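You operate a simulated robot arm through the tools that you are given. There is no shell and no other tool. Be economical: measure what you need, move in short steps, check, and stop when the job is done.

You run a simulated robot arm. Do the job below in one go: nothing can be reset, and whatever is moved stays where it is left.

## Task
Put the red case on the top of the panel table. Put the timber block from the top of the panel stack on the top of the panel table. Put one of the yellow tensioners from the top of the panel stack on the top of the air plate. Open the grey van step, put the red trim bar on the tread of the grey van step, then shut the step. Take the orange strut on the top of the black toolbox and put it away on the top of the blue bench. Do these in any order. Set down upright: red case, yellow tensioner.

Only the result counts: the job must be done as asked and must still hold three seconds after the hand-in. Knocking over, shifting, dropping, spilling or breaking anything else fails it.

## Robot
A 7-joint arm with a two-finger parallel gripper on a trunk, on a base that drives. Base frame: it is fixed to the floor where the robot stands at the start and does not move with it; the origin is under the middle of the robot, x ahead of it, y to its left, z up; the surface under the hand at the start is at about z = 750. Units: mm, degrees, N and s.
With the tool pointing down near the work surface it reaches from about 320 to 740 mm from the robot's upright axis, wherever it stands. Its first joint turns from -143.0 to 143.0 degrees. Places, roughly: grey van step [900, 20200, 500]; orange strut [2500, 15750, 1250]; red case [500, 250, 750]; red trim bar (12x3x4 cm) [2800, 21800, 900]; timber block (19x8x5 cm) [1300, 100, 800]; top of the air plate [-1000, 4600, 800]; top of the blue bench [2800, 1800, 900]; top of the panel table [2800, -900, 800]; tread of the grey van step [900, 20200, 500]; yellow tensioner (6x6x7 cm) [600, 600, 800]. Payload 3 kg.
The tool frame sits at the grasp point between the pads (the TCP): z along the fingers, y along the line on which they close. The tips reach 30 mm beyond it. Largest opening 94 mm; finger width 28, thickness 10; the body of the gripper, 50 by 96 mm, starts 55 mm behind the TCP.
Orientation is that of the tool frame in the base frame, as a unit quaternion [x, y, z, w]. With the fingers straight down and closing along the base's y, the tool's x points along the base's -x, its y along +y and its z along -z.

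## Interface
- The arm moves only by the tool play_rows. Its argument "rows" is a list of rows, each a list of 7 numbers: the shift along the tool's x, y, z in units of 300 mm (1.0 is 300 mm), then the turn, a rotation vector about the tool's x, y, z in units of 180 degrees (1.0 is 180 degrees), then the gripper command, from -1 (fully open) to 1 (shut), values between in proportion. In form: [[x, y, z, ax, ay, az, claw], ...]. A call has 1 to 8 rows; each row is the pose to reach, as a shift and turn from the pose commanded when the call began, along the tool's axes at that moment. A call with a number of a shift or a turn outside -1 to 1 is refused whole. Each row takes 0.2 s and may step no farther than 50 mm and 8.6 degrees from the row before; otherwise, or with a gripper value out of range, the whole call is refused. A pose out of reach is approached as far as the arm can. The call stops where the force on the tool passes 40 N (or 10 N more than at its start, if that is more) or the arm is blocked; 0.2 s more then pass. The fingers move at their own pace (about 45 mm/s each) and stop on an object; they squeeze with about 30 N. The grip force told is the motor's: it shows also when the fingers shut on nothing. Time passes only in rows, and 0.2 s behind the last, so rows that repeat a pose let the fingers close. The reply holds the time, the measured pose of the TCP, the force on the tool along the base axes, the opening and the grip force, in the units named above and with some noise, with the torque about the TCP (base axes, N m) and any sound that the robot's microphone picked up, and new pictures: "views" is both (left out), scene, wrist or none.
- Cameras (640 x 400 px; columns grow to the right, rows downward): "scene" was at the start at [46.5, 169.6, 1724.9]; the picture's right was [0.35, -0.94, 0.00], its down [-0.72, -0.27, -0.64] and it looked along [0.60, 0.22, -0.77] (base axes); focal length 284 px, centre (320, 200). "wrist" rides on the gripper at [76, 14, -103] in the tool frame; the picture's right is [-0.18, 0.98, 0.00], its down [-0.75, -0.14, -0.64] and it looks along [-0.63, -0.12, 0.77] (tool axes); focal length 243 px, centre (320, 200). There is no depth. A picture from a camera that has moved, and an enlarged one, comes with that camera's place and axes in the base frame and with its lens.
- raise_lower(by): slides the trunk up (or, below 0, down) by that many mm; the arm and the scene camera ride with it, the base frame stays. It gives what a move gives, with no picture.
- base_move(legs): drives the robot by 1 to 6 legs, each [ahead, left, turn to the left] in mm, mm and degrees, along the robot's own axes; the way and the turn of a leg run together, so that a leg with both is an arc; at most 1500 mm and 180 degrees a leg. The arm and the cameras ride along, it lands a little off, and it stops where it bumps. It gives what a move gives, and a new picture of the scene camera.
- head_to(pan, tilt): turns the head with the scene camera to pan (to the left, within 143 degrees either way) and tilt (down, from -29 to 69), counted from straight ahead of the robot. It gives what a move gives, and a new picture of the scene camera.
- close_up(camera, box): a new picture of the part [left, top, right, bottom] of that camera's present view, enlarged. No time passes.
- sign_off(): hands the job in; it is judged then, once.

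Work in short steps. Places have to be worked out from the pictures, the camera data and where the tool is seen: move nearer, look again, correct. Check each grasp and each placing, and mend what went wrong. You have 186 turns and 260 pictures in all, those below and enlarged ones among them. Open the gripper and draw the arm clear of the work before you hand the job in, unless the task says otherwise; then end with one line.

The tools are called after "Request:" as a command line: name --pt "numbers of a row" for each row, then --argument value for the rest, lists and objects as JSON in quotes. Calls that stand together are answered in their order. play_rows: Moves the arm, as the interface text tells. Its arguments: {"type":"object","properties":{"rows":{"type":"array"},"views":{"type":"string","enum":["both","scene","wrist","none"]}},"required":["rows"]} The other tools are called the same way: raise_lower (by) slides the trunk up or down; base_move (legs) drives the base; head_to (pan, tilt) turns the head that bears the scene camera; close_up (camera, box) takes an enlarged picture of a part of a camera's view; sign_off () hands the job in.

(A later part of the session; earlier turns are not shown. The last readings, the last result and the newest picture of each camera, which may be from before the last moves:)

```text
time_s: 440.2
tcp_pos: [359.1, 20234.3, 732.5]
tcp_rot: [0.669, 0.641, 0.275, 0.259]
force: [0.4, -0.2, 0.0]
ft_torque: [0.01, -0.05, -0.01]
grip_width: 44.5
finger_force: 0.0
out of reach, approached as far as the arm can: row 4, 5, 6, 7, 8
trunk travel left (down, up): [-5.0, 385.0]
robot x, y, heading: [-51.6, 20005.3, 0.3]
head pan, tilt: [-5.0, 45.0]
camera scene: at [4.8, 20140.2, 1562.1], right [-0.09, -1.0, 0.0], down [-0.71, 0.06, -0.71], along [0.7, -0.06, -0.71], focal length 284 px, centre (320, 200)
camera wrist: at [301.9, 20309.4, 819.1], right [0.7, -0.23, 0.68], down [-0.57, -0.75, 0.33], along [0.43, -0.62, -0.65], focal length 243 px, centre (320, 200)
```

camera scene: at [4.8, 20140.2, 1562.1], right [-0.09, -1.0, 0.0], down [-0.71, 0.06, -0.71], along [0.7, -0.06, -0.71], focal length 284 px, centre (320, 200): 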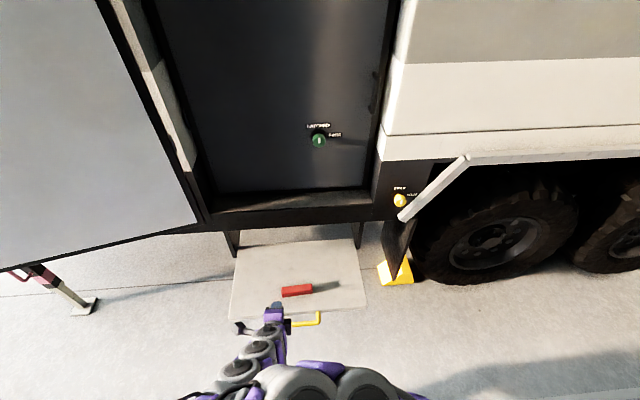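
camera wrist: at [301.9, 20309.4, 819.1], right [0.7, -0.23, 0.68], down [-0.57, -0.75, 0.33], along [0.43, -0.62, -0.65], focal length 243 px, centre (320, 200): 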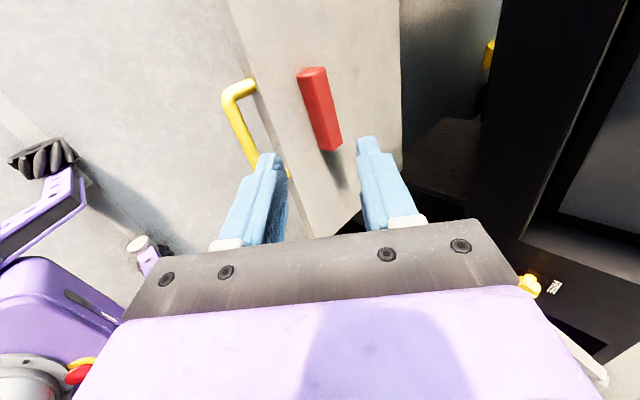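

The hand is pitched about 46°. The handle bar reads (422, z 505), so I'll move to a standoff 50 mm before it.

Request:
play_rows --pt "-0.1 -0.05 0.05 0 0 0 0.05" --pt "-0.207 -0.14 0.14 0 0 0 0.05" --pt "-0.207 -0.24 0.27 0 0 0 0.05" --pt "-0.207 -0.33 0.4 0 0 0 0.05" --pt "-0.207 -0.377 0.522 0 0 0 0.05" --pt "-0.207 -0.377 0.522 0 0 0 0.05"

```text
time_s: 441.6
tcp_pos: [267.4, 20193.9, 628.4]
tcp_rot: [0.67, 0.641, 0.274, 0.256]
force: [-0.2, 0.6, 0.6]
ft_torque: [0.0, 0.0, -0.01]
grip_width: 44.7
finger_force: 0.2
out of reach, approached as far as the arm can: row 1, 2, 3, 4, 5, 6
trunk travel left (down, up): [-5.0, 385.0]
robot x, y, heading: [-51.9, 20000.8, -0.3]
head pan, tilt: [-5.0, 45.0]
camera scene: at [4.2, 20139.6, 1562.2], right [-0.09, -1.0, 0.0], down [-0.7, 0.06, -0.71], along [0.7, -0.06, -0.71], focal length 284 px, centre (320, 200)
camera wrist: at [209.0, 20269.0, 714.2], right [0.7, -0.23, 0.68], down [-0.57, -0.75, 0.33], along [0.43, -0.62, -0.66], focal length 243 px, centre (320, 200)
```

scene: 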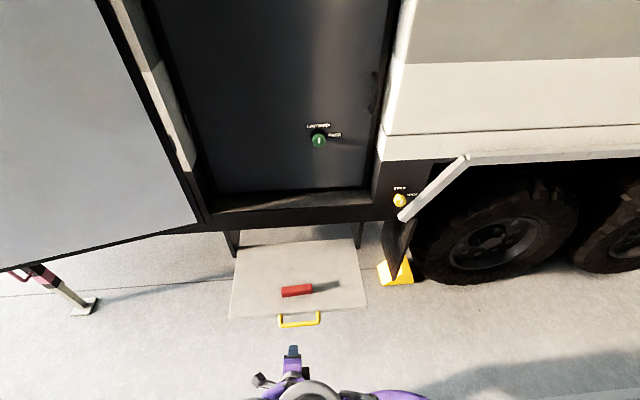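
wrist: 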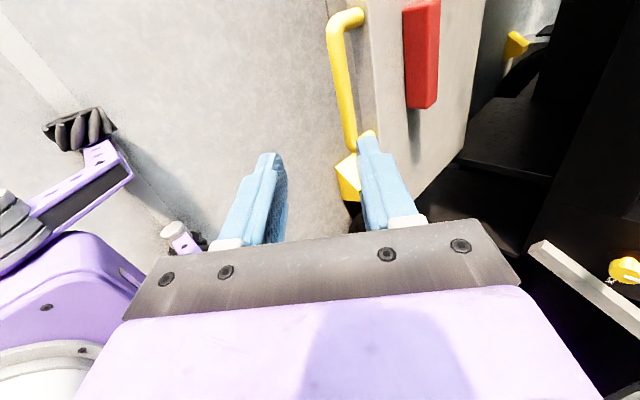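

The arm is in an awkward configuration here. I'll go back up to the pose sequence that worked: raise the trunk, level the hand horizontally and extend, then pitch down again.

Request:
raise_lower --by 170

Request:
play_rows --pt "0 0.1 0.09 -0.03 0 0 0.05" --pt "0 0.2 0.18 -0.07 0 0 0.05" --pt "0 0.3 0.27 -0.11 0 0 0.05" --pt "0 0.4 0.36 -0.15 0 0 0.05" --pt "0 0.5 0.45 -0.19 0 0 0.05" --pt "0 0.57 0.53 -0.23 0 0 0.05" --pt "0 0.57 0.53 -0.256 0 0 0.05" --pt "0 0.57 0.53 -0.256 0 0 0.05" --views "none"

```text
time_s: 443.6
tcp_pos: [269.5, 20193.9, 796.8]
tcp_rot: [0.669, 0.641, 0.274, 0.258]
force: [-0.1, -0.4, 0.0]
ft_torque: [0.0, 0.0, 0.0]
grip_width: 44.6
finger_force: 0.0
trunk travel left (down, up): [-175.0, 215.0]
robot x, y, heading: [-48.5, 20002.0, 0.1]
head pan, tilt: [-5.0, 45.0]
```

```text
time_s: 444.5
tcp_pos: [248.2, 20183.0, 852.8]
tcp_rot: [0.717, 0.487, 0.39, 0.311]
force: [-0.7, 0.1, 0.3]
ft_torque: [-0.01, 0.0, -0.01]
grip_width: 44.7
finger_force: 0.0
out of reach, approached as far as the arm can: row 1, 2, 3, 4
trunk travel left (down, up): [-175.0, 215.0]
robot x, y, heading: [-49.2, 19996.5, -0.1]
head pan, tilt: [-5.0, 45.0]
stopped in row 4: the arm was blocked; the commanded pose is now the measured one
```

The arm got blocked, so I'll look at its posture.

Request:
head_to --pan 0 --tilt 62

```text
time_s: 445.3
tcp_pos: [248.0, 20181.1, 852.3]
tcp_rot: [0.716, 0.488, 0.388, 0.314]
force: [0.2, 0.4, -0.2]
ft_torque: [0.01, -0.02, 0.01]
grip_width: 44.5
finger_force: 0.1
trunk travel left (down, up): [-175.0, 215.0]
robot x, y, heading: [-47.5, 19998.8, 0.2]
head pan, tilt: [0.0, 62.0]
camera scene: at [-13.0, 20147.6, 1710.4], right [0.0, -1.0, 0.0], down [-0.88, 0.0, -0.47], along [0.47, 0.0, -0.88], focal length 284 px, centre (320, 200)
```

scene: 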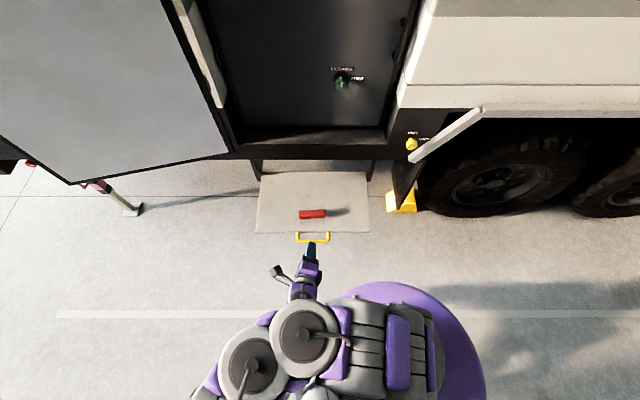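

The elbow is folded in close to the body. I'll move the hand up and forward without turning it, to unfold the arm.

Request:
play_rows --pt "0.04 0.11 0.014 0 0 0 0.05" --pt "0.08 0.22 0.028 0 0 0 0.05" --pt "0.12 0.33 0.042 0 0 0 0.05" --pt "0.16 0.45 0.056 0 0 0 0.05" --pt "0.2 0.56 0.07 0 0 0 0.05" --pt "0.24 0.67 0.084 0 0 0 0.05" --pt "0.28 0.78 0.097 0 0 0 0.05" --views "scene"

```text
time_s: 446.9
tcp_pos: [248.8, 20179.8, 854.7]
tcp_rot: [0.715, 0.488, 0.389, 0.315]
force: [-0.1, 0.2, -0.1]
ft_torque: [-0.01, -0.01, 0.02]
grip_width: 44.8
finger_force: 0.0
out of reach, approached as far as the arm can: row 1, 2, 3, 4, 5, 6, 7
trunk travel left (down, up): [-175.0, 215.0]
robot x, y, heading: [-50.7, 20004.6, -0.0]
head pan, tilt: [0.0, 62.0]
camera scene: at [-13.1, 20147.6, 1710.4], right [0.0, -1.0, 0.0], down [-0.88, 0.0, -0.47], along [0.47, 0.0, -0.88], focal length 284 px, centre (320, 200)
```

scene: 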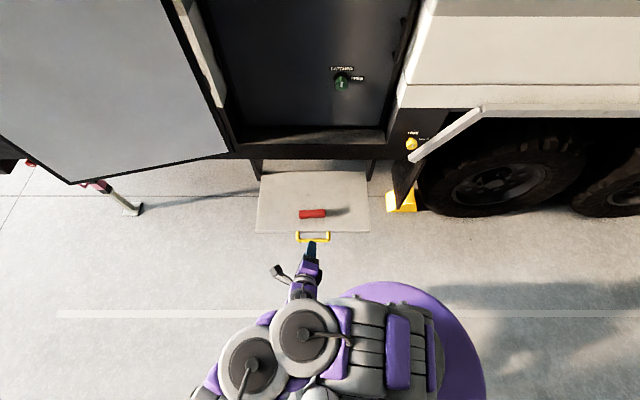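

It's stuck at a joint limit in this pose. I'll reverse the pitch (rotate back toward pointing down), which led here, and see if it frees.

Request:
play_rows --pt "0 0 0 0.04 0 0 0.05" --pt "0 0 0 0.08 0 0 0.05" --pt "0 0 0 0.12 0 0 0.05" --pt "0 0 0 0.16 0 0 0.05" --pt "0 0 0 0.2 0 0 0.05" --pt "0 0 0 0.24 0 0 0.05" --pt "0 0 0 0.28 0 0 0.05" --pt "0 0 0 0.32 0 0 0.05" --views "scene"

```text
time_s: 448.9
tcp_pos: [246.6, 20222.9, 850.2]
tcp_rot: [0.737, 0.664, 0.099, -0.075]
force: [-0.9, 0.2, 0.1]
ft_torque: [-0.02, 0.01, -0.03]
grip_width: 44.7
finger_force: 0.1
out of reach, approached as far as the arm can: row 1, 2, 3, 4, 5, 6, 7, 8
trunk travel left (down, up): [-175.0, 215.0]
robot x, y, heading: [-48.9, 19999.4, -0.1]
head pan, tilt: [0.0, 62.0]
stopped in row 8: the arm was blocked; the commanded pose is now the measured one
camera scene: at [-9.7, 20140.2, 1710.9], right [0.0, -1.0, 0.0], down [-0.88, 0.0, -0.47], along [0.47, 0.0, -0.88], focal length 284 px, centre (320, 200)
```

scene: 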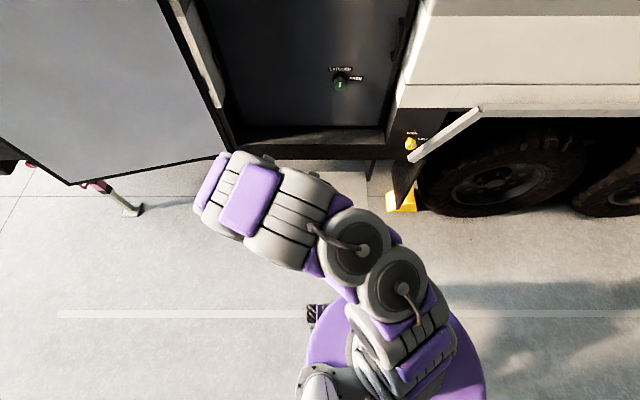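

The arm has flipped to the usual elbow-forward posture. I'll extend forward and up, and level the hand to point straight down.

Request:
play_rows --pt "0.02 0.12 -0.04 0.001 -0.012 0 0.05" --pt "0.04 0.24 -0.08 0.002 -0.024 0 0.05" --pt "0.06 0.36 -0.12 0.003 -0.036 0 0.05" --pt "0.09 0.48 -0.15 0.004 -0.048 0 0.05" --pt "0.11 0.6 -0.18 0.005 -0.06 0 0.05" --pt "0.13 0.72 -0.2 0.006 -0.07 0 0.05" --pt "0.147 0.833 -0.22 0.006 -0.078 0 0.05" --pt "0.147 0.833 -0.22 0.006 -0.078 0 0.05" --views "scene"

```text
time_s: 450.7
tcp_pos: [497.0, 20228.1, 927.8]
tcp_rot: [0.744, 0.668, 0.002, 0.002]
force: [-0.5, -0.1, 0.8]
ft_torque: [0.0, -0.01, 0.01]
grip_width: 44.5
finger_force: 0.0
trunk travel left (down, up): [-175.0, 215.0]
robot x, y, heading: [-47.1, 20002.9, -0.2]
head pan, tilt: [0.0, 62.0]
camera scene: at [-9.4, 20145.0, 1710.5], right [0.0, -1.0, 0.0], down [-0.88, 0.0, -0.47], along [0.47, 0.0, -0.88], focal length 284 px, centre (320, 200)
```

scene: 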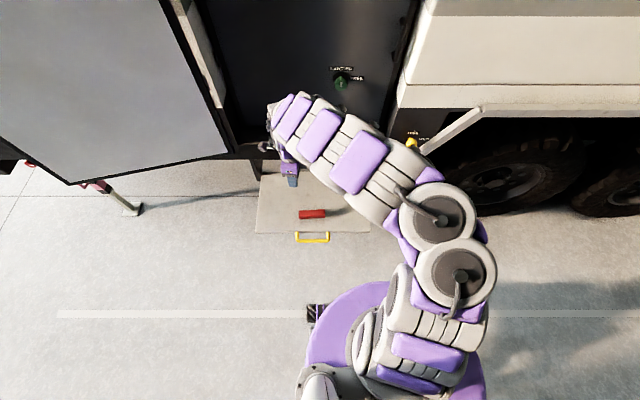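

The arm is back in its normal posture. Pitching forward works from the opposite roll, so I'll first roll the hand back by 180° here in free space.

Request:
play_rows --pt "0 -0.05 0 0 0 0.046 0.05" --pt "0 -0.1 0 0 0 0.092 0.05" --pt "0 -0.15 0 0 0 0.138 0.05" --pt "0 -0.2 0 0 0 0.184 0.05" --pt "0 -0.2 0 0 0 0.23 0.05" --pt "0 -0.2 0 0 0 0.276 0.05" --pt "0 -0.2 0 0 0 0.322 0.05" --pt "0 -0.2 0 0 0 0.368 0.05" --views "none"

Request:
play_rows --pt "0 0 0 0 0 0.046 0.05" --pt "0 0 0 0 0 0.092 0.05" --pt "0 0 0 0 0 0.138 0.05" --pt "0 0 0 0 0 0.184 0.05" --pt "0 0 0 0 0 0.23 0.05" --pt "0 0 0 0 0 0.276 0.05" --pt "0 0 0 0 0 0.322 0.05" --pt "0 0 0 0 0 0.368 0.05" --views "none"

Request:
play_rows --pt "0 0 0 0 0 0.046 0.05" --pt "0 0 0 0 0 0.092 0.05" --pt "0 0 0 0 0 0.138 0.05" --pt "0 0 0 0 0 0.184 0.05" --pt "0 0 0 0 0 0.23 0.05" --pt "0 0 0 0 0 0.23 0.05" --views "none"

```text
time_s: 452.5
tcp_pos: [435.9, 20233.6, 927.9]
tcp_rot: [0.988, 0.153, 0.002, 0.0]
force: [-0.2, 1.2, 1.0]
ft_torque: [-0.01, 0.0, -0.01]
grip_width: 44.7
finger_force: 0.2
trunk travel left (down, up): [-175.0, 215.0]
robot x, y, heading: [-48.0, 20002.0, -0.0]
head pan, tilt: [0.0, 62.0]
```

```text
time_s: 454.3
tcp_pos: [435.5, 20233.1, 928.6]
tcp_rot: [0.911, -0.412, 0.001, -0.001]
force: [2.0, 0.3, 0.1]
ft_torque: [0.02, 0.02, -0.02]
grip_width: 44.6
finger_force: 0.1
trunk travel left (down, up): [-175.0, 215.0]
robot x, y, heading: [-48.7, 20000.3, 0.1]
head pan, tilt: [0.0, 62.0]
```

```text
time_s: 455.7
tcp_pos: [436.6, 20234.4, 929.2]
tcp_rot: [-0.707, 0.708, -0.001, 0.001]
force: [0.7, 0.3, 1.2]
ft_torque: [0.02, 0.01, 0.02]
grip_width: 44.8
finger_force: 0.1
trunk travel left (down, up): [-175.0, 215.0]
robot x, y, heading: [-46.0, 20000.5, -0.3]
head pan, tilt: [0.0, 62.0]
```

Rolled back. Now I'll pitch the hand forward by about 52°.

Request:
play_rows --pt "0 0 0 0.046 0 0 0.05" --pt "0 0 0 0.092 0 0 0.05" --pt "0 0 0 0.138 0 0 0.05" --pt "0 0 0 0.184 0 0 0.05" --pt "0 0 0 0.23 0 0 0.05" --pt "0 0 0 0.276 0 0 0.05" --pt "0 0 0 0.29 0 0 0.05" --pt "0 0 0 0.29 0 0 0.05" --views "none"

Request:
base_move --legs '[[-80, -45, 0]]'

Request:
raise_lower --by -172

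```text
time_s: 457.5
tcp_pos: [435.4, 20233.7, 928.0]
tcp_rot: [0.635, -0.634, 0.312, -0.312]
force: [-0.1, 0.0, 0.8]
ft_torque: [0.0, 0.0, 0.03]
grip_width: 44.7
finger_force: 0.0
trunk travel left (down, up): [-175.0, 215.0]
robot x, y, heading: [-47.7, 20002.4, 0.0]
head pan, tilt: [0.0, 62.0]
```

```text
time_s: 458.6
tcp_pos: [354.7, 20206.7, 926.0]
tcp_rot: [0.636, -0.632, 0.316, -0.309]
force: [0.4, 0.7, 1.1]
ft_torque: [-0.03, 0.07, -0.04]
grip_width: 44.8
finger_force: 0.1
trunk travel left (down, up): [-175.0, 215.0]
robot x, y, heading: [-127.2, 19963.3, 0.1]
head pan, tilt: [0.0, 62.0]
camera scene: at [-91.8, 20129.9, 1708.2], right [0.0, -1.0, 0.02], down [-0.88, -0.01, -0.47], along [0.47, -0.01, -0.88], focal length 284 px, centre (320, 200)
```

scene: 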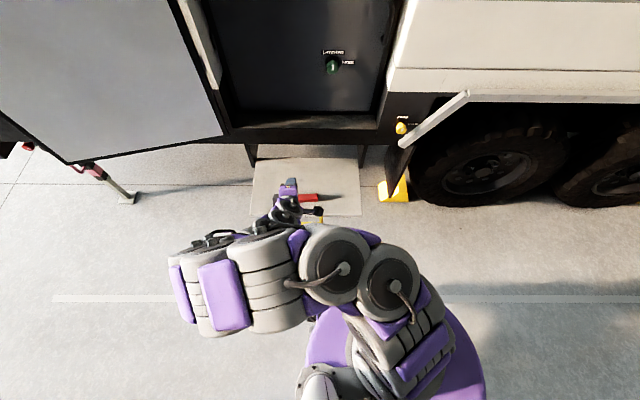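

```text
time_s: 460.6
tcp_pos: [355.4, 20188.0, 757.8]
tcp_rot: [-0.633, 0.635, -0.311, 0.316]
force: [-0.5, -1.2, -0.6]
ft_torque: [0.02, -0.02, 0.01]
grip_width: 44.8
finger_force: 0.1
trunk travel left (down, up): [-3.0, 387.0]
robot x, y, heading: [-131.7, 19958.3, -0.3]
head pan, tilt: [0.0, 62.0]
```

The posture is good (pitch 37°). I'll lower to a standoff above the handle.

Request:
play_rows --pt "0.005 0.1 0.08 0 0 0 0.05" --pt "0.01 0.2 0.16 0 0 0 0.05" --pt "0.015 0.3 0.25 0 0 0 0.05" --pt "0.02 0.4 0.34 0 0 0 0.05" --pt "0.025 0.48 0.43 0 0 0 0.05" --pt "0.027 0.537 0.507 0 0 0 0.05" --pt "0.027 0.537 0.507 0 0 0 0.05"

```text
time_s: 462.2
tcp_pos: [377.8, 20185.8, 538.4]
tcp_rot: [0.634, -0.634, 0.311, -0.314]
force: [0.6, -0.3, 0.1]
ft_torque: [-0.02, 0.0, 0.01]
grip_width: 44.5
finger_force: 0.0
trunk travel left (down, up): [-3.0, 387.0]
robot x, y, heading: [-128.3, 19958.2, -0.1]
head pan, tilt: [0.0, 62.0]
camera scene: at [-89.4, 20105.8, 1538.4], right [0.0, -1.0, 0.0], down [-0.88, 0.0, -0.47], along [0.47, 0.0, -0.88], focal length 284 px, centre (320, 200)
camera wrist: at [287.6, 20108.3, 588.5], right [-0.6, 0.19, -0.78], down [-0.43, 0.75, 0.51], along [0.68, 0.63, -0.37], focal length 243 px, centre (320, 200)
```

scene: 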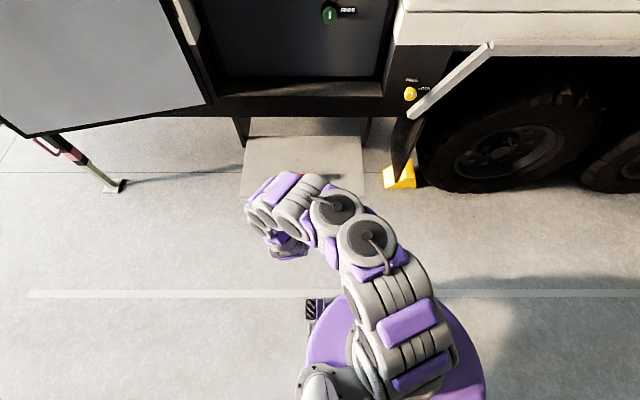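
wrist: 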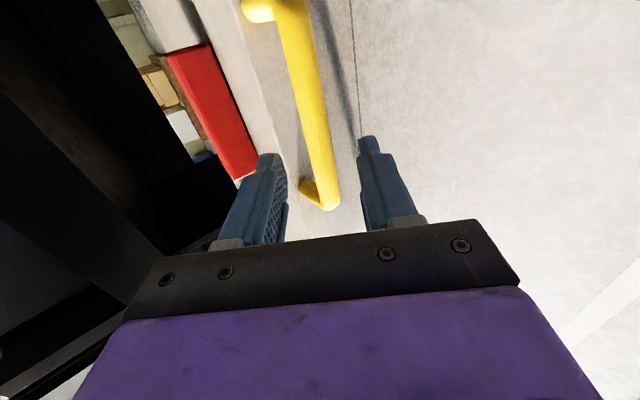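

The bar is again centred between the fingers. I'll advance 36 mm and grip.

Request:
play_rows --pt "0 0 0.06 0 0 0 0.05" --pt "0 0 0.12 0 0 0 0.05" --pt "0 0 0.12 0 0 0 0.4" --pt "0 0 0.12 0 0 0 0.8" --pt "0 0 0.12 0 0 0 1" --pt "0 0 0.12 0 0 0 1" --pt "0 0 0.12 0 0 0 1" --views "wrist"

```text
time_s: 463.8
tcp_pos: [405.7, 20185.0, 516.9]
tcp_rot: [0.633, -0.633, 0.313, -0.316]
force: [13.8, -1.6, 13.8]
ft_torque: [-0.56, -0.36, 0.1]
grip_width: 17.7
finger_force: 44.7
trunk travel left (down, up): [-3.0, 387.0]
robot x, y, heading: [-128.3, 19963.3, -0.0]
head pan, tilt: [0.0, 62.0]
camera wrist: at [316.3, 20109.0, 567.1], right [-0.6, 0.19, -0.78], down [-0.43, 0.75, 0.51], along [0.68, 0.63, -0.37], focal length 243 px, centre (320, 200)
```

wrist: 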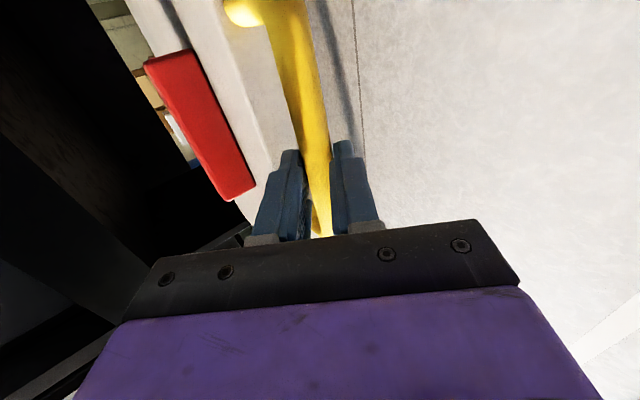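

The handle is gripped. I'll push by driving the base gently forward.

Request:
base_move --legs '[[60, 0, 0]]'

```text
time_s: 464.7
tcp_pos: [464.7, 20184.8, 516.2]
tcp_rot: [0.634, -0.634, 0.312, -0.315]
force: [-1.4, 5.4, 23.6]
ft_torque: [-0.45, -0.25, 0.12]
grip_width: 17.7
finger_force: 44.5
trunk travel left (down, up): [-3.0, 387.0]
robot x, y, heading: [-66.1, 19961.4, -0.1]
head pan, tilt: [0.0, 62.0]
camera scene: at [-31.9, 20104.9, 1538.8], right [0.0, -1.0, 0.0], down [-0.88, 0.0, -0.47], along [0.47, 0.0, -0.88], focal length 284 px, centre (320, 200)
```

scene: 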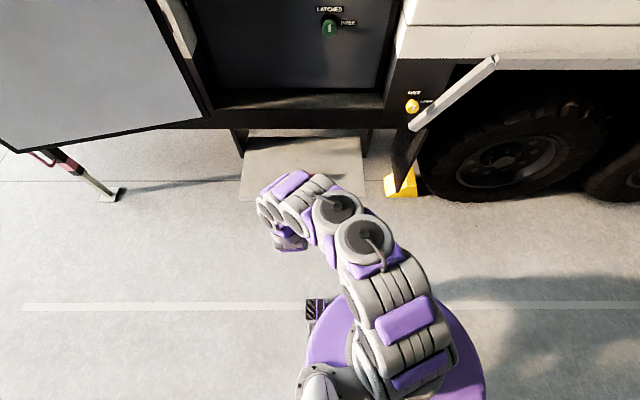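

It's moving smoothly. I'll relax the vertical load slightly and drive further.

Request:
play_rows --pt "0 -0.01 -0.007 0 0 0 1" --pt "0 -0.01 -0.007 0 0 0 1" --views "none"

Request:
base_move --legs '[[95, 0, 0]]'

Request:
play_rows --pt "0 0 0 0 0 0 1" --views "wrist"

```text
time_s: 465.3
tcp_pos: [465.7, 20184.8, 516.9]
tcp_rot: [0.635, -0.635, 0.309, -0.313]
force: [2.9, 3.4, -29.0]
ft_torque: [0.1, 0.35, 0.24]
grip_width: 17.6
finger_force: 44.8
trunk travel left (down, up): [-3.0, 387.0]
robot x, y, heading: [-66.8, 19958.2, -0.5]
head pan, tilt: [0.0, 62.0]
```

```text
time_s: 466.5
tcp_pos: [540.6, 20181.8, 520.7]
tcp_rot: [0.637, -0.633, 0.307, -0.316]
force: [-5.1, 8.2, -28.1]
ft_torque: [0.38, 0.71, 0.4]
grip_width: 17.5
finger_force: 44.9
trunk travel left (down, up): [-3.0, 387.0]
robot x, y, heading: [15.4, 19959.9, -0.2]
head pan, tilt: [0.0, 62.0]
stopped in leg 1: the force on the tool passed its limit at 41 N (the readings are from after the stop); the commanded pose is now the measured one
camera scene: at [57.9, 20111.1, 1537.7], right [0.0, -1.0, 0.01], down [-0.89, 0.0, -0.47], along [0.47, -0.01, -0.89], focal length 284 px, centre (320, 200)
```

scene: 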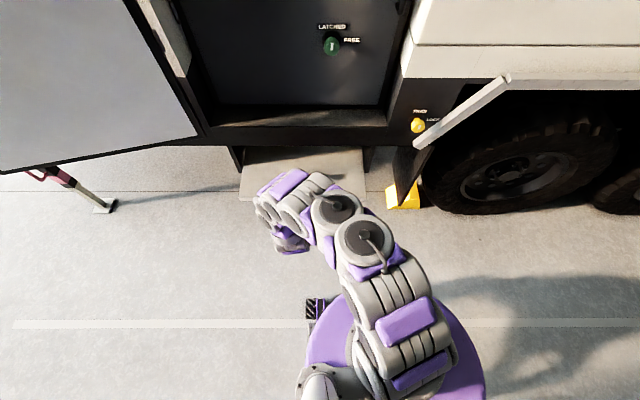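

```text
time_s: 466.9
tcp_pos: [542.6, 20182.9, 521.1]
tcp_rot: [0.636, -0.633, 0.308, -0.317]
force: [-3.9, 14.1, -37.5]
ft_torque: [0.43, 0.82, 1.1]
grip_width: 17.5
finger_force: 44.9
trunk travel left (down, up): [-3.0, 387.0]
robot x, y, heading: [13.0, 19961.7, -0.0]
head pan, tilt: [0.0, 62.0]
camera wrist: at [453.2, 20105.6, 571.7], right [-0.6, 0.19, -0.78], down [-0.43, 0.74, 0.51], along [0.67, 0.64, -0.37], focal length 243 px, centre (320, 200)
```

wrist: 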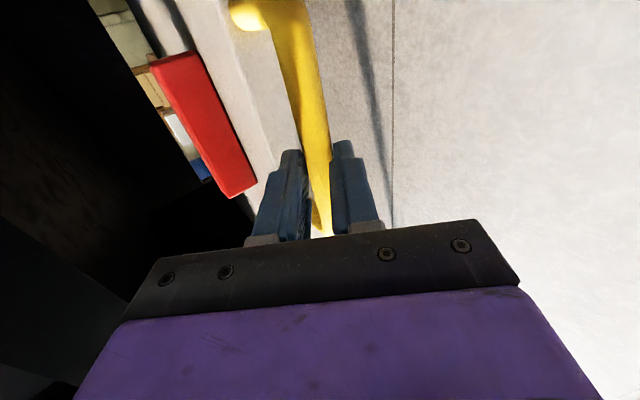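

I over-corrected upward (force -37 N in z). I'll lower 2.5 mm and push on with small arm steps.

Request:
play_rows --pt "0 0.008 0.006 0 0 0 1" --pt "0 0.008 0.006 0 0 0 1" --pt "0 -0.012 0.033 0 0 0 1" --pt "0 -0.032 0.06 0 0 0 1" --pt "0 -0.052 0.087 0 0 0 1" --views "none"

```text
time_s: 468.1
tcp_pos: [574.6, 20181.7, 520.9]
tcp_rot: [0.635, -0.632, 0.31, -0.318]
force: [1.7, 22.4, -12.8]
ft_torque: [-0.02, 0.31, 0.81]
grip_width: 17.8
finger_force: 45.2
trunk travel left (down, up): [-3.0, 387.0]
robot x, y, heading: [12.6, 19960.4, 0.0]
head pan, tilt: [0.0, 62.0]
```

I'll relieve the sideways load and continue.

Request:
play_rows --pt "-0.006 0.003 0.002 0 0 0 1" --pt "-0.006 -0.017 0.029 0 0 0 1" --pt "-0.006 -0.037 0.056 0 0 0 1" --pt "-0.006 -0.057 0.083 0 0 0 1" --pt "-0.006 -0.077 0.11 0 0 0 1" --pt "-0.006 -0.097 0.137 0 0 0 1" --views "none"

Request:
base_move --legs '[[35, 0, 0]]'

```text
time_s: 469.5
tcp_pos: [625.3, 20181.6, 521.0]
tcp_rot: [-0.633, 0.634, -0.311, 0.319]
force: [2.8, 2.1, 16.8]
ft_torque: [-1.11, -0.48, 0.04]
grip_width: 17.7
finger_force: 45.6
trunk travel left (down, up): [-3.0, 387.0]
robot x, y, heading: [17.5, 19960.8, -0.2]
head pan, tilt: [0.0, 62.0]
```

```text
time_s: 470.3
tcp_pos: [658.4, 20182.5, 521.2]
tcp_rot: [-0.633, 0.634, -0.309, 0.319]
force: [-1.3, -3.6, 25.9]
ft_torque: [-0.97, -0.47, 0.21]
grip_width: 17.5
finger_force: 45.5
trunk travel left (down, up): [-3.0, 387.0]
robot x, y, heading: [52.2, 19961.9, -0.2]
head pan, tilt: [0.0, 62.0]
camera scene: at [84.6, 20102.8, 1539.0], right [0.0, -1.0, 0.0], down [-0.88, 0.0, -0.47], along [0.47, 0.0, -0.88], focal length 284 px, centre (320, 200)
```

scene: 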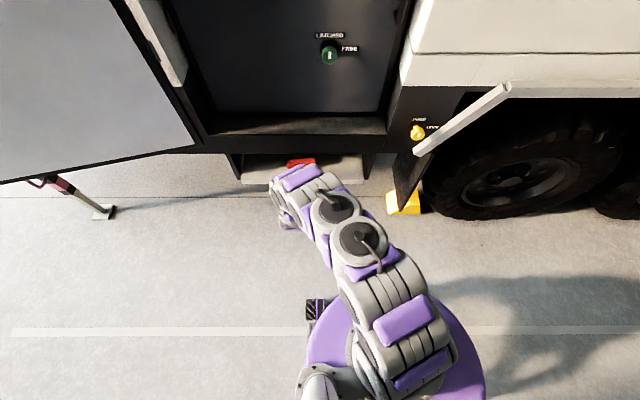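

About 19 mm remain. I'll push the rest in small steps until the stop.

Request:
play_rows --pt "0 -0.005 -0.003 0 0 0 1" --pt "0 -0.015 0.01 0 0 0 1" --pt "0 -0.025 0.024 0 0 0 1" --pt "0 -0.035 0.037 0 0 0 1" --pt "0 -0.045 0.05 0 0 0 1" --pt "0 -0.055 0.064 0 0 0 1" --views "scene"

```text
time_s: 471.7
tcp_pos: [676.2, 20181.3, 515.9]
tcp_rot: [0.636, -0.633, 0.307, -0.316]
force: [0.8, 2.0, 1.4]
ft_torque: [-0.36, -0.13, 0.16]
grip_width: 17.5
finger_force: 44.9
trunk travel left (down, up): [-3.0, 387.0]
robot x, y, heading: [49.6, 19962.2, 0.0]
head pan, tilt: [0.0, 62.0]
stopped in row 6: the force on the tool passed its limit at 41 N (the readings are from after the stop); the commanded pose is now the measured one
camera scene: at [87.9, 20106.3, 1538.3], right [0.0, -1.0, 0.0], down [-0.88, 0.0, -0.47], along [0.47, 0.0, -0.88], focal length 284 px, centre (320, 200)
```

scene: 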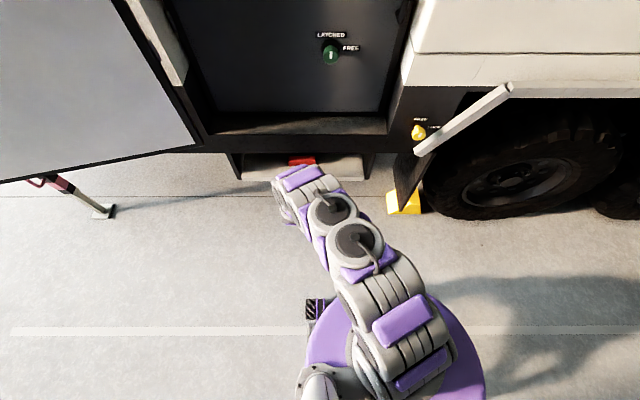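

It's at the closed position within about 1 mm. I'll give one more gentle push to confirm the stop.

Request:
play_rows --pt "0 -0.008 0.011 0 0 0 1" --pt "0 -0.016 0.022 0 0 0 1" --pt "0 -0.024 0.033 0 0 0 1" --pt "0 -0.032 0.044 0 0 0 1" --views "wrist"

```text
time_s: 472.5
tcp_pos: [682.5, 20182.1, 513.6]
tcp_rot: [0.639, -0.635, 0.302, -0.312]
force: [0.4, -0.4, 0.2]
ft_torque: [-0.12, -0.03, -0.1]
grip_width: 17.7
finger_force: 44.6
trunk travel left (down, up): [-3.0, 387.0]
robot x, y, heading: [48.4, 19959.7, -0.0]
head pan, tilt: [0.0, 62.0]
stopped in row 3: the force on the tool passed its limit at 64 N (the readings are from after the stop); the commanded pose is now the measured one
camera wrist: at [593.0, 20105.3, 565.5], right [-0.61, 0.18, -0.77], down [-0.42, 0.74, 0.52], along [0.67, 0.64, -0.38], focal length 243 px, centre (320, 200)
```

wrist: 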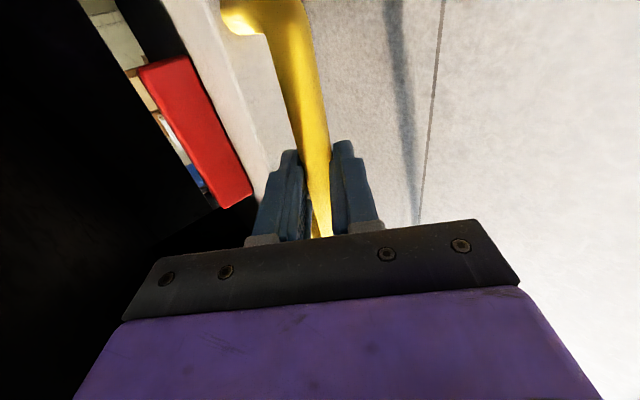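

A hard stop at 64 N: the step is shut with the bar on it. I'll release and back off.

Request:
play_rows --pt "0 0 0 0 0 0 0.5" --pt "0 0 0 0 0 0 0.05" --pt "0 0 0 0 0 0 0.05" --pt "0 0 -0.1 0 0 0 0.05" --pt "0 0 -0.22 0 0 0 0.05" --pt "0 0 -0.35 0 0 0 0.05" --views "none"

Request:
base_move --legs '[[-300, 0, 0]]'

Request:
head_to --pan 10 --tilt 45

```text
time_s: 473.9
tcp_pos: [598.4, 20179.8, 578.7]
tcp_rot: [0.639, -0.635, 0.302, -0.312]
force: [0.4, -0.3, 0.4]
ft_torque: [-0.03, 0.01, -0.02]
grip_width: 44.5
finger_force: 0.1
trunk travel left (down, up): [-3.0, 387.0]
robot x, y, heading: [47.6, 19958.8, -0.1]
head pan, tilt: [0.0, 62.0]
```

```text
time_s: 475.9
tcp_pos: [298.9, 20180.2, 578.7]
tcp_rot: [0.639, -0.634, 0.302, -0.312]
force: [-0.4, -0.2, -0.2]
ft_torque: [-0.03, 0.0, 0.0]
grip_width: 44.3
finger_force: 0.2
trunk travel left (down, up): [-3.0, 387.0]
robot x, y, heading: [-252.0, 19962.1, -0.0]
head pan, tilt: [0.0, 62.0]
camera scene: at [-213.5, 20105.7, 1538.4], right [0.0, -1.0, 0.0], down [-0.88, 0.0, -0.47], along [0.47, 0.0, -0.88], focal length 284 px, centre (320, 200)
```

scene: 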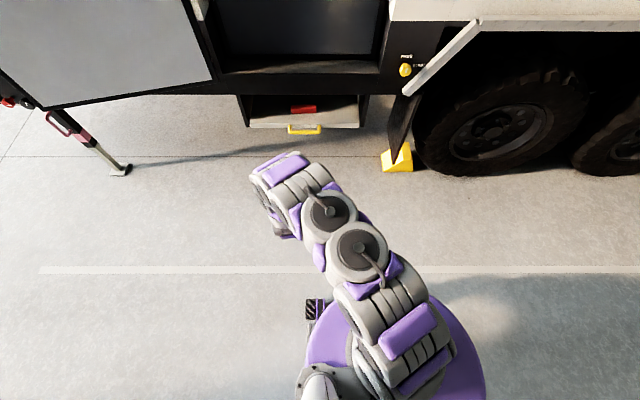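

```text
time_s: 476.7
tcp_pos: [298.9, 20178.6, 579.7]
tcp_rot: [0.639, -0.635, 0.302, -0.312]
force: [0.1, -0.5, -0.1]
ft_torque: [-0.01, 0.0, 0.0]
grip_width: 44.5
finger_force: 0.2
trunk travel left (down, up): [-3.0, 387.0]
robot x, y, heading: [-252.7, 19962.8, -0.3]
head pan, tilt: [10.0, 45.0]
camera scene: at [-197.6, 20120.0, 1560.0], right [0.17, -0.98, 0.0], down [-0.7, -0.12, -0.7], along [0.69, 0.12, -0.71], focal length 284 px, centre (320, 200)
```

scene: 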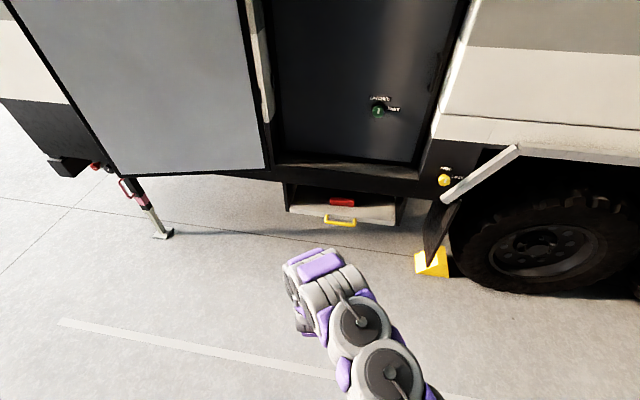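

The step is shut with the red bar on the tread. Next is the orange strut: I'll raise the trunk and return the hand to pointing down.

Request:
raise_lower --by 172

Request:
play_rows --pt "0 -0.08 0 -0.043 0 0 -0.5" --pt "0 -0.16 0 -0.086 0 0 -1" --pt "0 -0.24 0 -0.129 0 0 -1" --pt "0 -0.32 0 -0.172 0 0 -1" --pt "0 -0.4 0 -0.215 0 0 -1" --pt "0 -0.48 0 -0.258 0 0 -1" --pt "0 -0.5 0 -0.285 0 0 -1" --pt "0 -0.5 0 -0.285 0 0 -1" --views "none"

Request:
play_rows --pt "0 0 -0.12 0 0 0 -1" --pt "0 0 -0.25 0 0 0 -1" --pt "0 0 -0.4 0 0 0 -1" --pt "0 0 -0.4 0 0 0 -1" --views "none"

```text
time_s: 478.7
tcp_pos: [298.4, 20180.3, 752.5]
tcp_rot: [0.639, -0.634, 0.303, -0.313]
force: [0.0, 0.0, 0.0]
ft_torque: [0.03, 0.0, -0.02]
grip_width: 44.6
finger_force: 0.0
trunk travel left (down, up): [-175.0, 215.0]
robot x, y, heading: [-251.2, 19958.9, 0.0]
head pan, tilt: [10.0, 45.0]
```

```text
time_s: 480.5
tcp_pos: [361.6, 20203.3, 827.9]
tcp_rot: [0.704, -0.684, 0.071, -0.179]
force: [-0.2, -1.1, 0.3]
ft_torque: [-0.01, 0.0, -0.06]
grip_width: 94.0
finger_force: 0.1
out of reach, approached as far as the arm can: row 4, 5, 6, 7, 8
trunk travel left (down, up): [-175.0, 215.0]
robot x, y, heading: [-249.8, 19962.3, -0.2]
head pan, tilt: [10.0, 45.0]
```

```text
time_s: 481.5
tcp_pos: [319.1, 20183.3, 936.0]
tcp_rot: [0.704, -0.683, 0.071, -0.179]
force: [-0.1, 0.2, -1.0]
ft_torque: [0.03, 0.01, -0.01]
grip_width: 94.4
finger_force: 0.0
trunk travel left (down, up): [-175.0, 215.0]
robot x, y, heading: [-255.6, 19961.3, -0.1]
head pan, tilt: [10.0, 45.0]
```

The hand is still tilted ~22°. I'll extend a little while levelling it.

Request:
play_rows --pt "0 -0.1 -0.02 -0.02 0.008 0 -1" --pt "0 -0.2 -0.04 -0.04 0.017 0 -1" --pt "-0.01 -0.3 -0.06 -0.06 0.025 0 -1" --pt "-0.01 -0.38 -0.07 -0.08 0.034 0 -1" --pt "-0.01 -0.38 -0.07 -0.1 0.042 0 -1" --pt "-0.01 -0.38 -0.07 -0.111 0.046 0 -1" --pt "-0.01 -0.38 -0.07 -0.111 0.046 0 -1" --views "scene"

```text
time_s: 483.1
tcp_pos: [417.7, 20181.3, 998.0]
tcp_rot: [0.717, -0.697, 0.003, -0.005]
force: [-0.3, -0.8, 0.5]
ft_torque: [-0.01, 0.02, 0.02]
grip_width: 94.1
finger_force: 0.2
trunk travel left (down, up): [-175.0, 215.0]
robot x, y, heading: [-255.7, 19959.9, 0.0]
head pan, tilt: [10.0, 45.0]
camera scene: at [-195.8, 20119.2, 1732.2], right [0.17, -0.98, 0.0], down [-0.7, -0.12, -0.7], along [0.69, 0.12, -0.71], focal length 284 px, centre (320, 200)
```

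scene: 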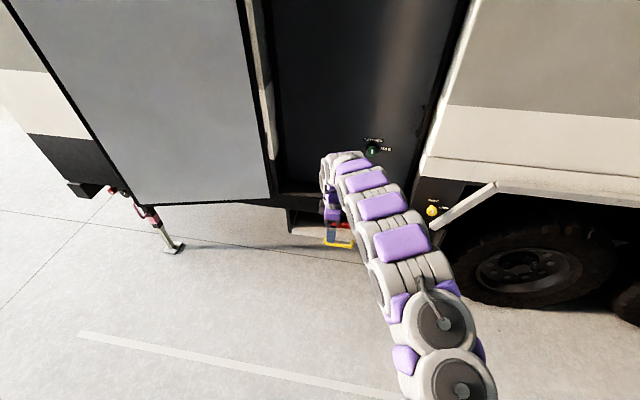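

The posture is good. I'll turn south and drive back down along x≈-255 toward the van's front.

Request:
base_move --legs '[[-60, 0, 0], [0, 0, -90], [1500, 0, 0], [1500, 0, 0]]'

Request:
head_to --pan 40 --tilt 25

```text
time_s: 502.0
tcp_pos: [41.5, 16279.6, 996.3]
tcp_rot: [-0.032, 0.999, -0.007, 0.004]
force: [-0.4, 0.4, 0.2]
ft_torque: [0.0, 0.01, 0.02]
grip_width: 94.2
finger_force: 0.1
trunk travel left (down, up): [-175.0, 215.0]
robot x, y, heading: [-198.4, 16942.2, -88.4]
head pan, tilt: [10.0, 45.0]
camera scene: at [-40.5, 16891.5, 1732.1], right [-0.98, -0.2, 0.0], down [-0.15, 0.69, -0.7], along [0.14, -0.69, -0.71], focal length 284 px, centre (320, 200)
```

scene: 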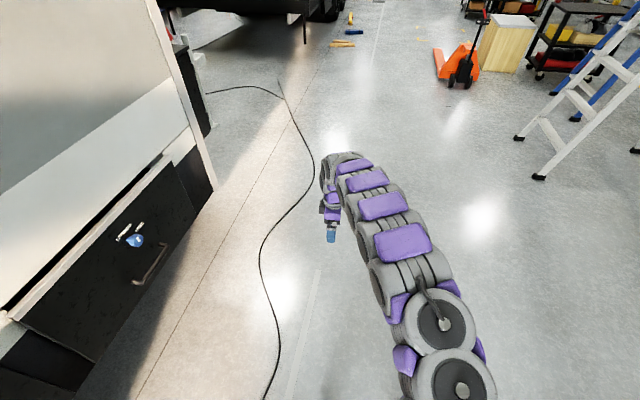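

```text
time_s: 502.9
tcp_pos: [41.8, 16281.5, 999.0]
tcp_rot: [-0.031, 0.999, -0.007, 0.002]
force: [-0.3, -0.2, -1.0]
ft_torque: [0.03, 0.0, -0.01]
grip_width: 94.1
finger_force: 0.1
trunk travel left (down, up): [-175.0, 215.0]
robot x, y, heading: [-203.2, 16941.8, -88.1]
head pan, tilt: [40.0, 25.0]
camera scene: at [4.2, 16902.8, 1762.6], right [-0.75, -0.67, 0.0], down [-0.28, 0.32, -0.9], along [0.6, -0.67, -0.43], focal length 284 px, centre (320, 200)
```

scene: 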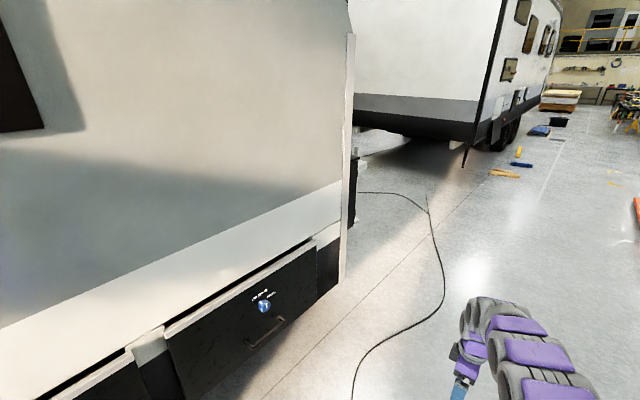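

I'll continue south to get a good look at the toolbox front and drawbar.

Request:
base_move --legs '[[0, -60, -1.7], [1500, 0, 0], [1300, 0, 0]]'

Request:
head_to --pan 95 --tilt 22

```text
time_s: 516.9
tcp_pos: [-28.2, 13496.1, 998.1]
tcp_rot: [-0.018, 1.0, -0.007, 0.002]
force: [0.3, 0.2, -0.2]
ft_torque: [0.0, 0.01, -0.01]
grip_width: 94.0
finger_force: 0.1
trunk travel left (down, up): [-175.0, 215.0]
robot x, y, heading: [-255.3, 14163.8, -89.6]
head pan, tilt: [40.0, 25.0]
camera scene: at [-47.5, 14117.0, 1762.3], right [-0.76, -0.65, 0.0], down [-0.28, 0.33, -0.9], along [0.58, -0.69, -0.43], focal length 284 px, centre (320, 200)
```

scene: 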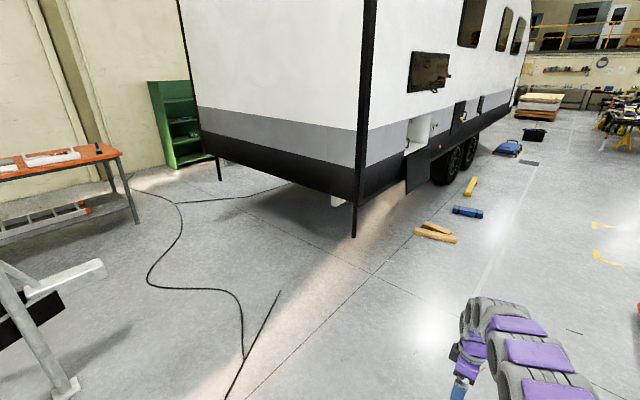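

```text
time_s: 518.2
tcp_pos: [-29.9, 13497.9, 1000.0]
tcp_rot: [-0.019, 1.0, -0.008, 0.003]
force: [0.4, 0.2, -0.1]
ft_torque: [0.02, 0.02, 0.0]
grip_width: 93.8
finger_force: 0.1
trunk travel left (down, up): [-175.0, 215.0]
robot x, y, heading: [-254.1, 14161.7, -89.6]
head pan, tilt: [95.0, 22.0]
camera scene: at [-16.8, 14196.1, 1767.6], right [0.09, -1.0, 0.0], down [-0.38, -0.03, -0.93], along [0.92, 0.09, -0.38], focal length 284 px, centre (320, 200)
```

scene: 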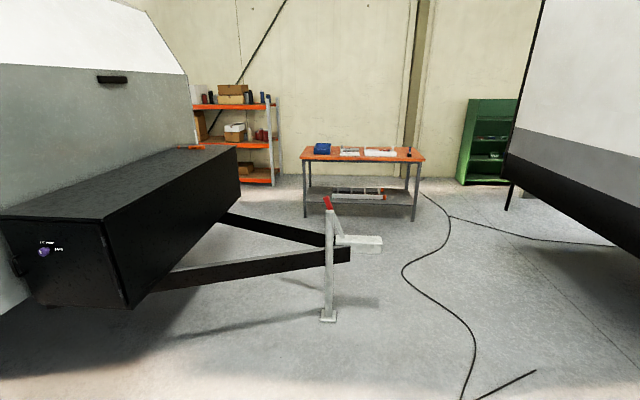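

The cable network can't be bypassed, but a single crossing near (3100, 13200) suffices. I'll go along y≈12500, between caravan rear and cable, to x≈3000.

Request:
base_move --legs '[[1450, 0, 0], [210, 0, 0], [0, 0, 89.6], [1500, 0, 0], [1000, 0, 0]]'

Request:
head_to --pan 40 --tilt 28

```text
time_s: 537.4
tcp_pos: [1907.9, 12546.5, 1013.6]
tcp_rot: [-0.691, 0.722, 0.018, 0.035]
force: [-0.4, 1.6, -0.3]
ft_torque: [-0.1, 0.0, 0.02]
grip_width: 94.2
finger_force: 0.1
trunk travel left (down, up): [-175.0, 215.0]
robot x, y, heading: [1232.8, 12434.3, -3.9]
head pan, tilt: [95.0, 22.0]
stopped in leg 4: the robot was blocked; the commanded pose is now the measured one
camera scene: at [1218.0, 12736.0, 1757.3], right [1.0, 0.02, 0.0], down [0.0, -0.41, -0.91], along [-0.02, 0.91, -0.41], focal length 284 px, centre (320, 200)
```

scene: 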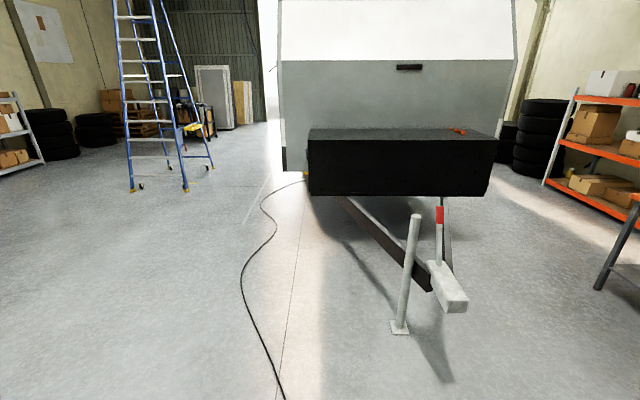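

```text
time_s: 538.7
tcp_pos: [1909.4, 12547.8, 1013.4]
tcp_rot: [-0.692, 0.721, 0.016, 0.034]
force: [0.5, -0.9, -0.9]
ft_torque: [-0.02, 0.0, 0.01]
grip_width: 93.8
finger_force: 0.0
trunk travel left (down, up): [-175.0, 215.0]
robot x, y, heading: [1236.3, 12432.1, -4.2]
head pan, tilt: [40.0, 28.0]
camera scene: at [1292.1, 12699.2, 1747.9], right [0.59, -0.81, 0.03], down [-0.38, -0.31, -0.87], along [0.71, 0.5, -0.49], focal length 284 px, centre (320, 200)
```

scene: 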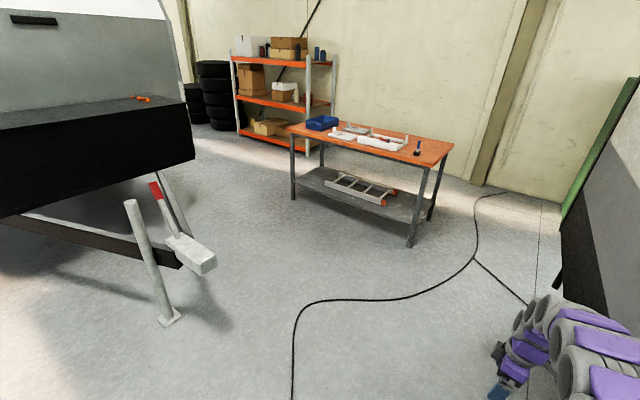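

Something blocked the base; I'll look to the right at the caravan's rear.

Request:
head_to --pan -45 --tilt 35

```text
time_s: 540.3
tcp_pos: [1909.3, 12547.0, 1013.7]
tcp_rot: [-0.691, 0.722, 0.016, 0.035]
force: [0.5, 0.5, 0.8]
ft_torque: [-0.02, 0.02, 0.03]
grip_width: 94.0
finger_force: 0.1
trunk travel left (down, up): [-175.0, 215.0]
robot x, y, heading: [1235.6, 12434.7, -4.1]
head pan, tilt: [-45.0, 35.0]
camera scene: at [1276.6, 12578.6, 1742.1], right [-0.75, -0.66, 0.03], down [-0.38, 0.4, -0.84], along [0.54, -0.64, -0.55], focal length 284 px, centre (320, 200)
```

scene: 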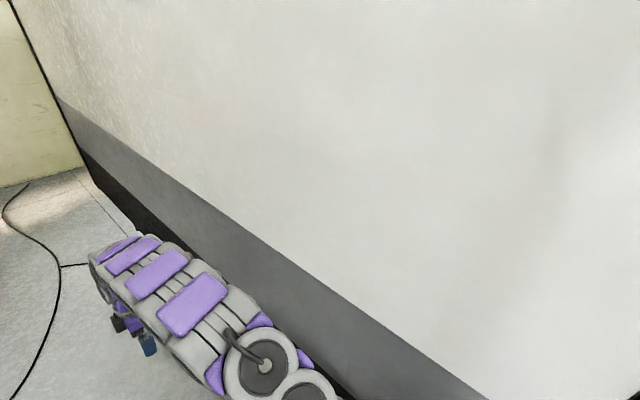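

The caravan's rear wall touched my elbow. I'll shift north 240 mm, straighten, and continue east past the cable's bend.

Request:
base_move --legs '[[0, 240, 0], [0, 0, 4.1]]'

Request:
base_move --legs '[[1000, 0, 0], [850, 0, 0]]'

```text
time_s: 542.5
tcp_pos: [1919.1, 12810.1, 1015.6]
tcp_rot: [0.715, -0.698, -0.024, -0.038]
force: [0.8, -1.3, 1.1]
ft_torque: [0.04, 0.04, 0.03]
grip_width: 93.9
finger_force: 0.1
trunk travel left (down, up): [-175.0, 215.0]
robot x, y, heading: [1254.0, 12666.5, 0.2]
head pan, tilt: [-45.0, 35.0]
camera scene: at [1290.2, 12733.1, 1747.8], right [-0.71, -0.71, 0.0], down [-0.41, 0.41, -0.81], along [0.58, -0.57, -0.58], focal length 284 px, centre (320, 200)
```

scene: 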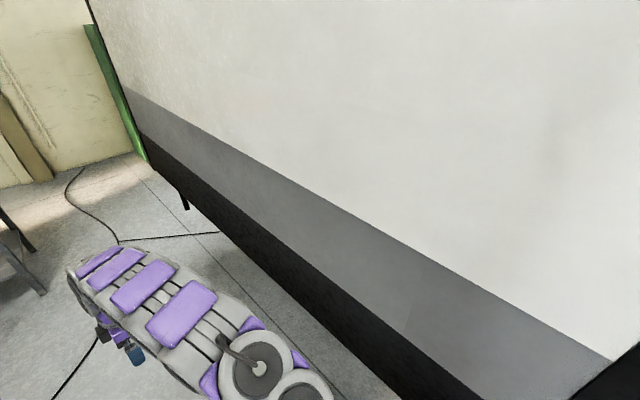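

```text
time_s: 551.8
tcp_pos: [3764.4, 12799.4, 1014.3]
tcp_rot: [0.711, -0.702, -0.019, -0.035]
force: [-0.4, -0.5, -0.4]
ft_torque: [0.0, 0.0, 0.0]
grip_width: 94.1
finger_force: 0.2
trunk travel left (down, up): [-175.0, 215.0]
robot x, y, heading: [3095.9, 12657.4, -0.8]
head pan, tilt: [-45.0, 35.0]
camera scene: at [3136.5, 12736.7, 1747.2], right [-0.72, -0.7, 0.0], down [-0.4, 0.41, -0.82], along [0.57, -0.59, -0.57], focal length 284 px, centre (320, 200)
```

scene: 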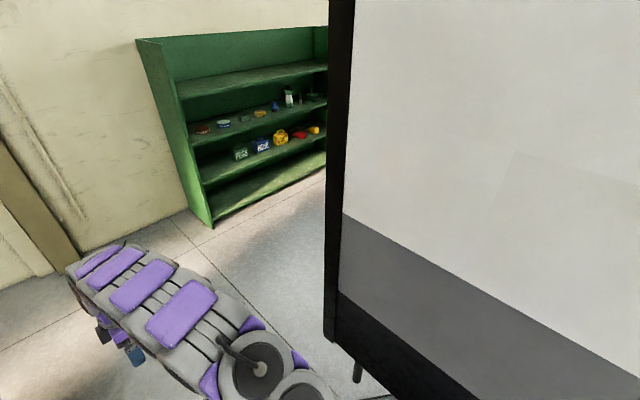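

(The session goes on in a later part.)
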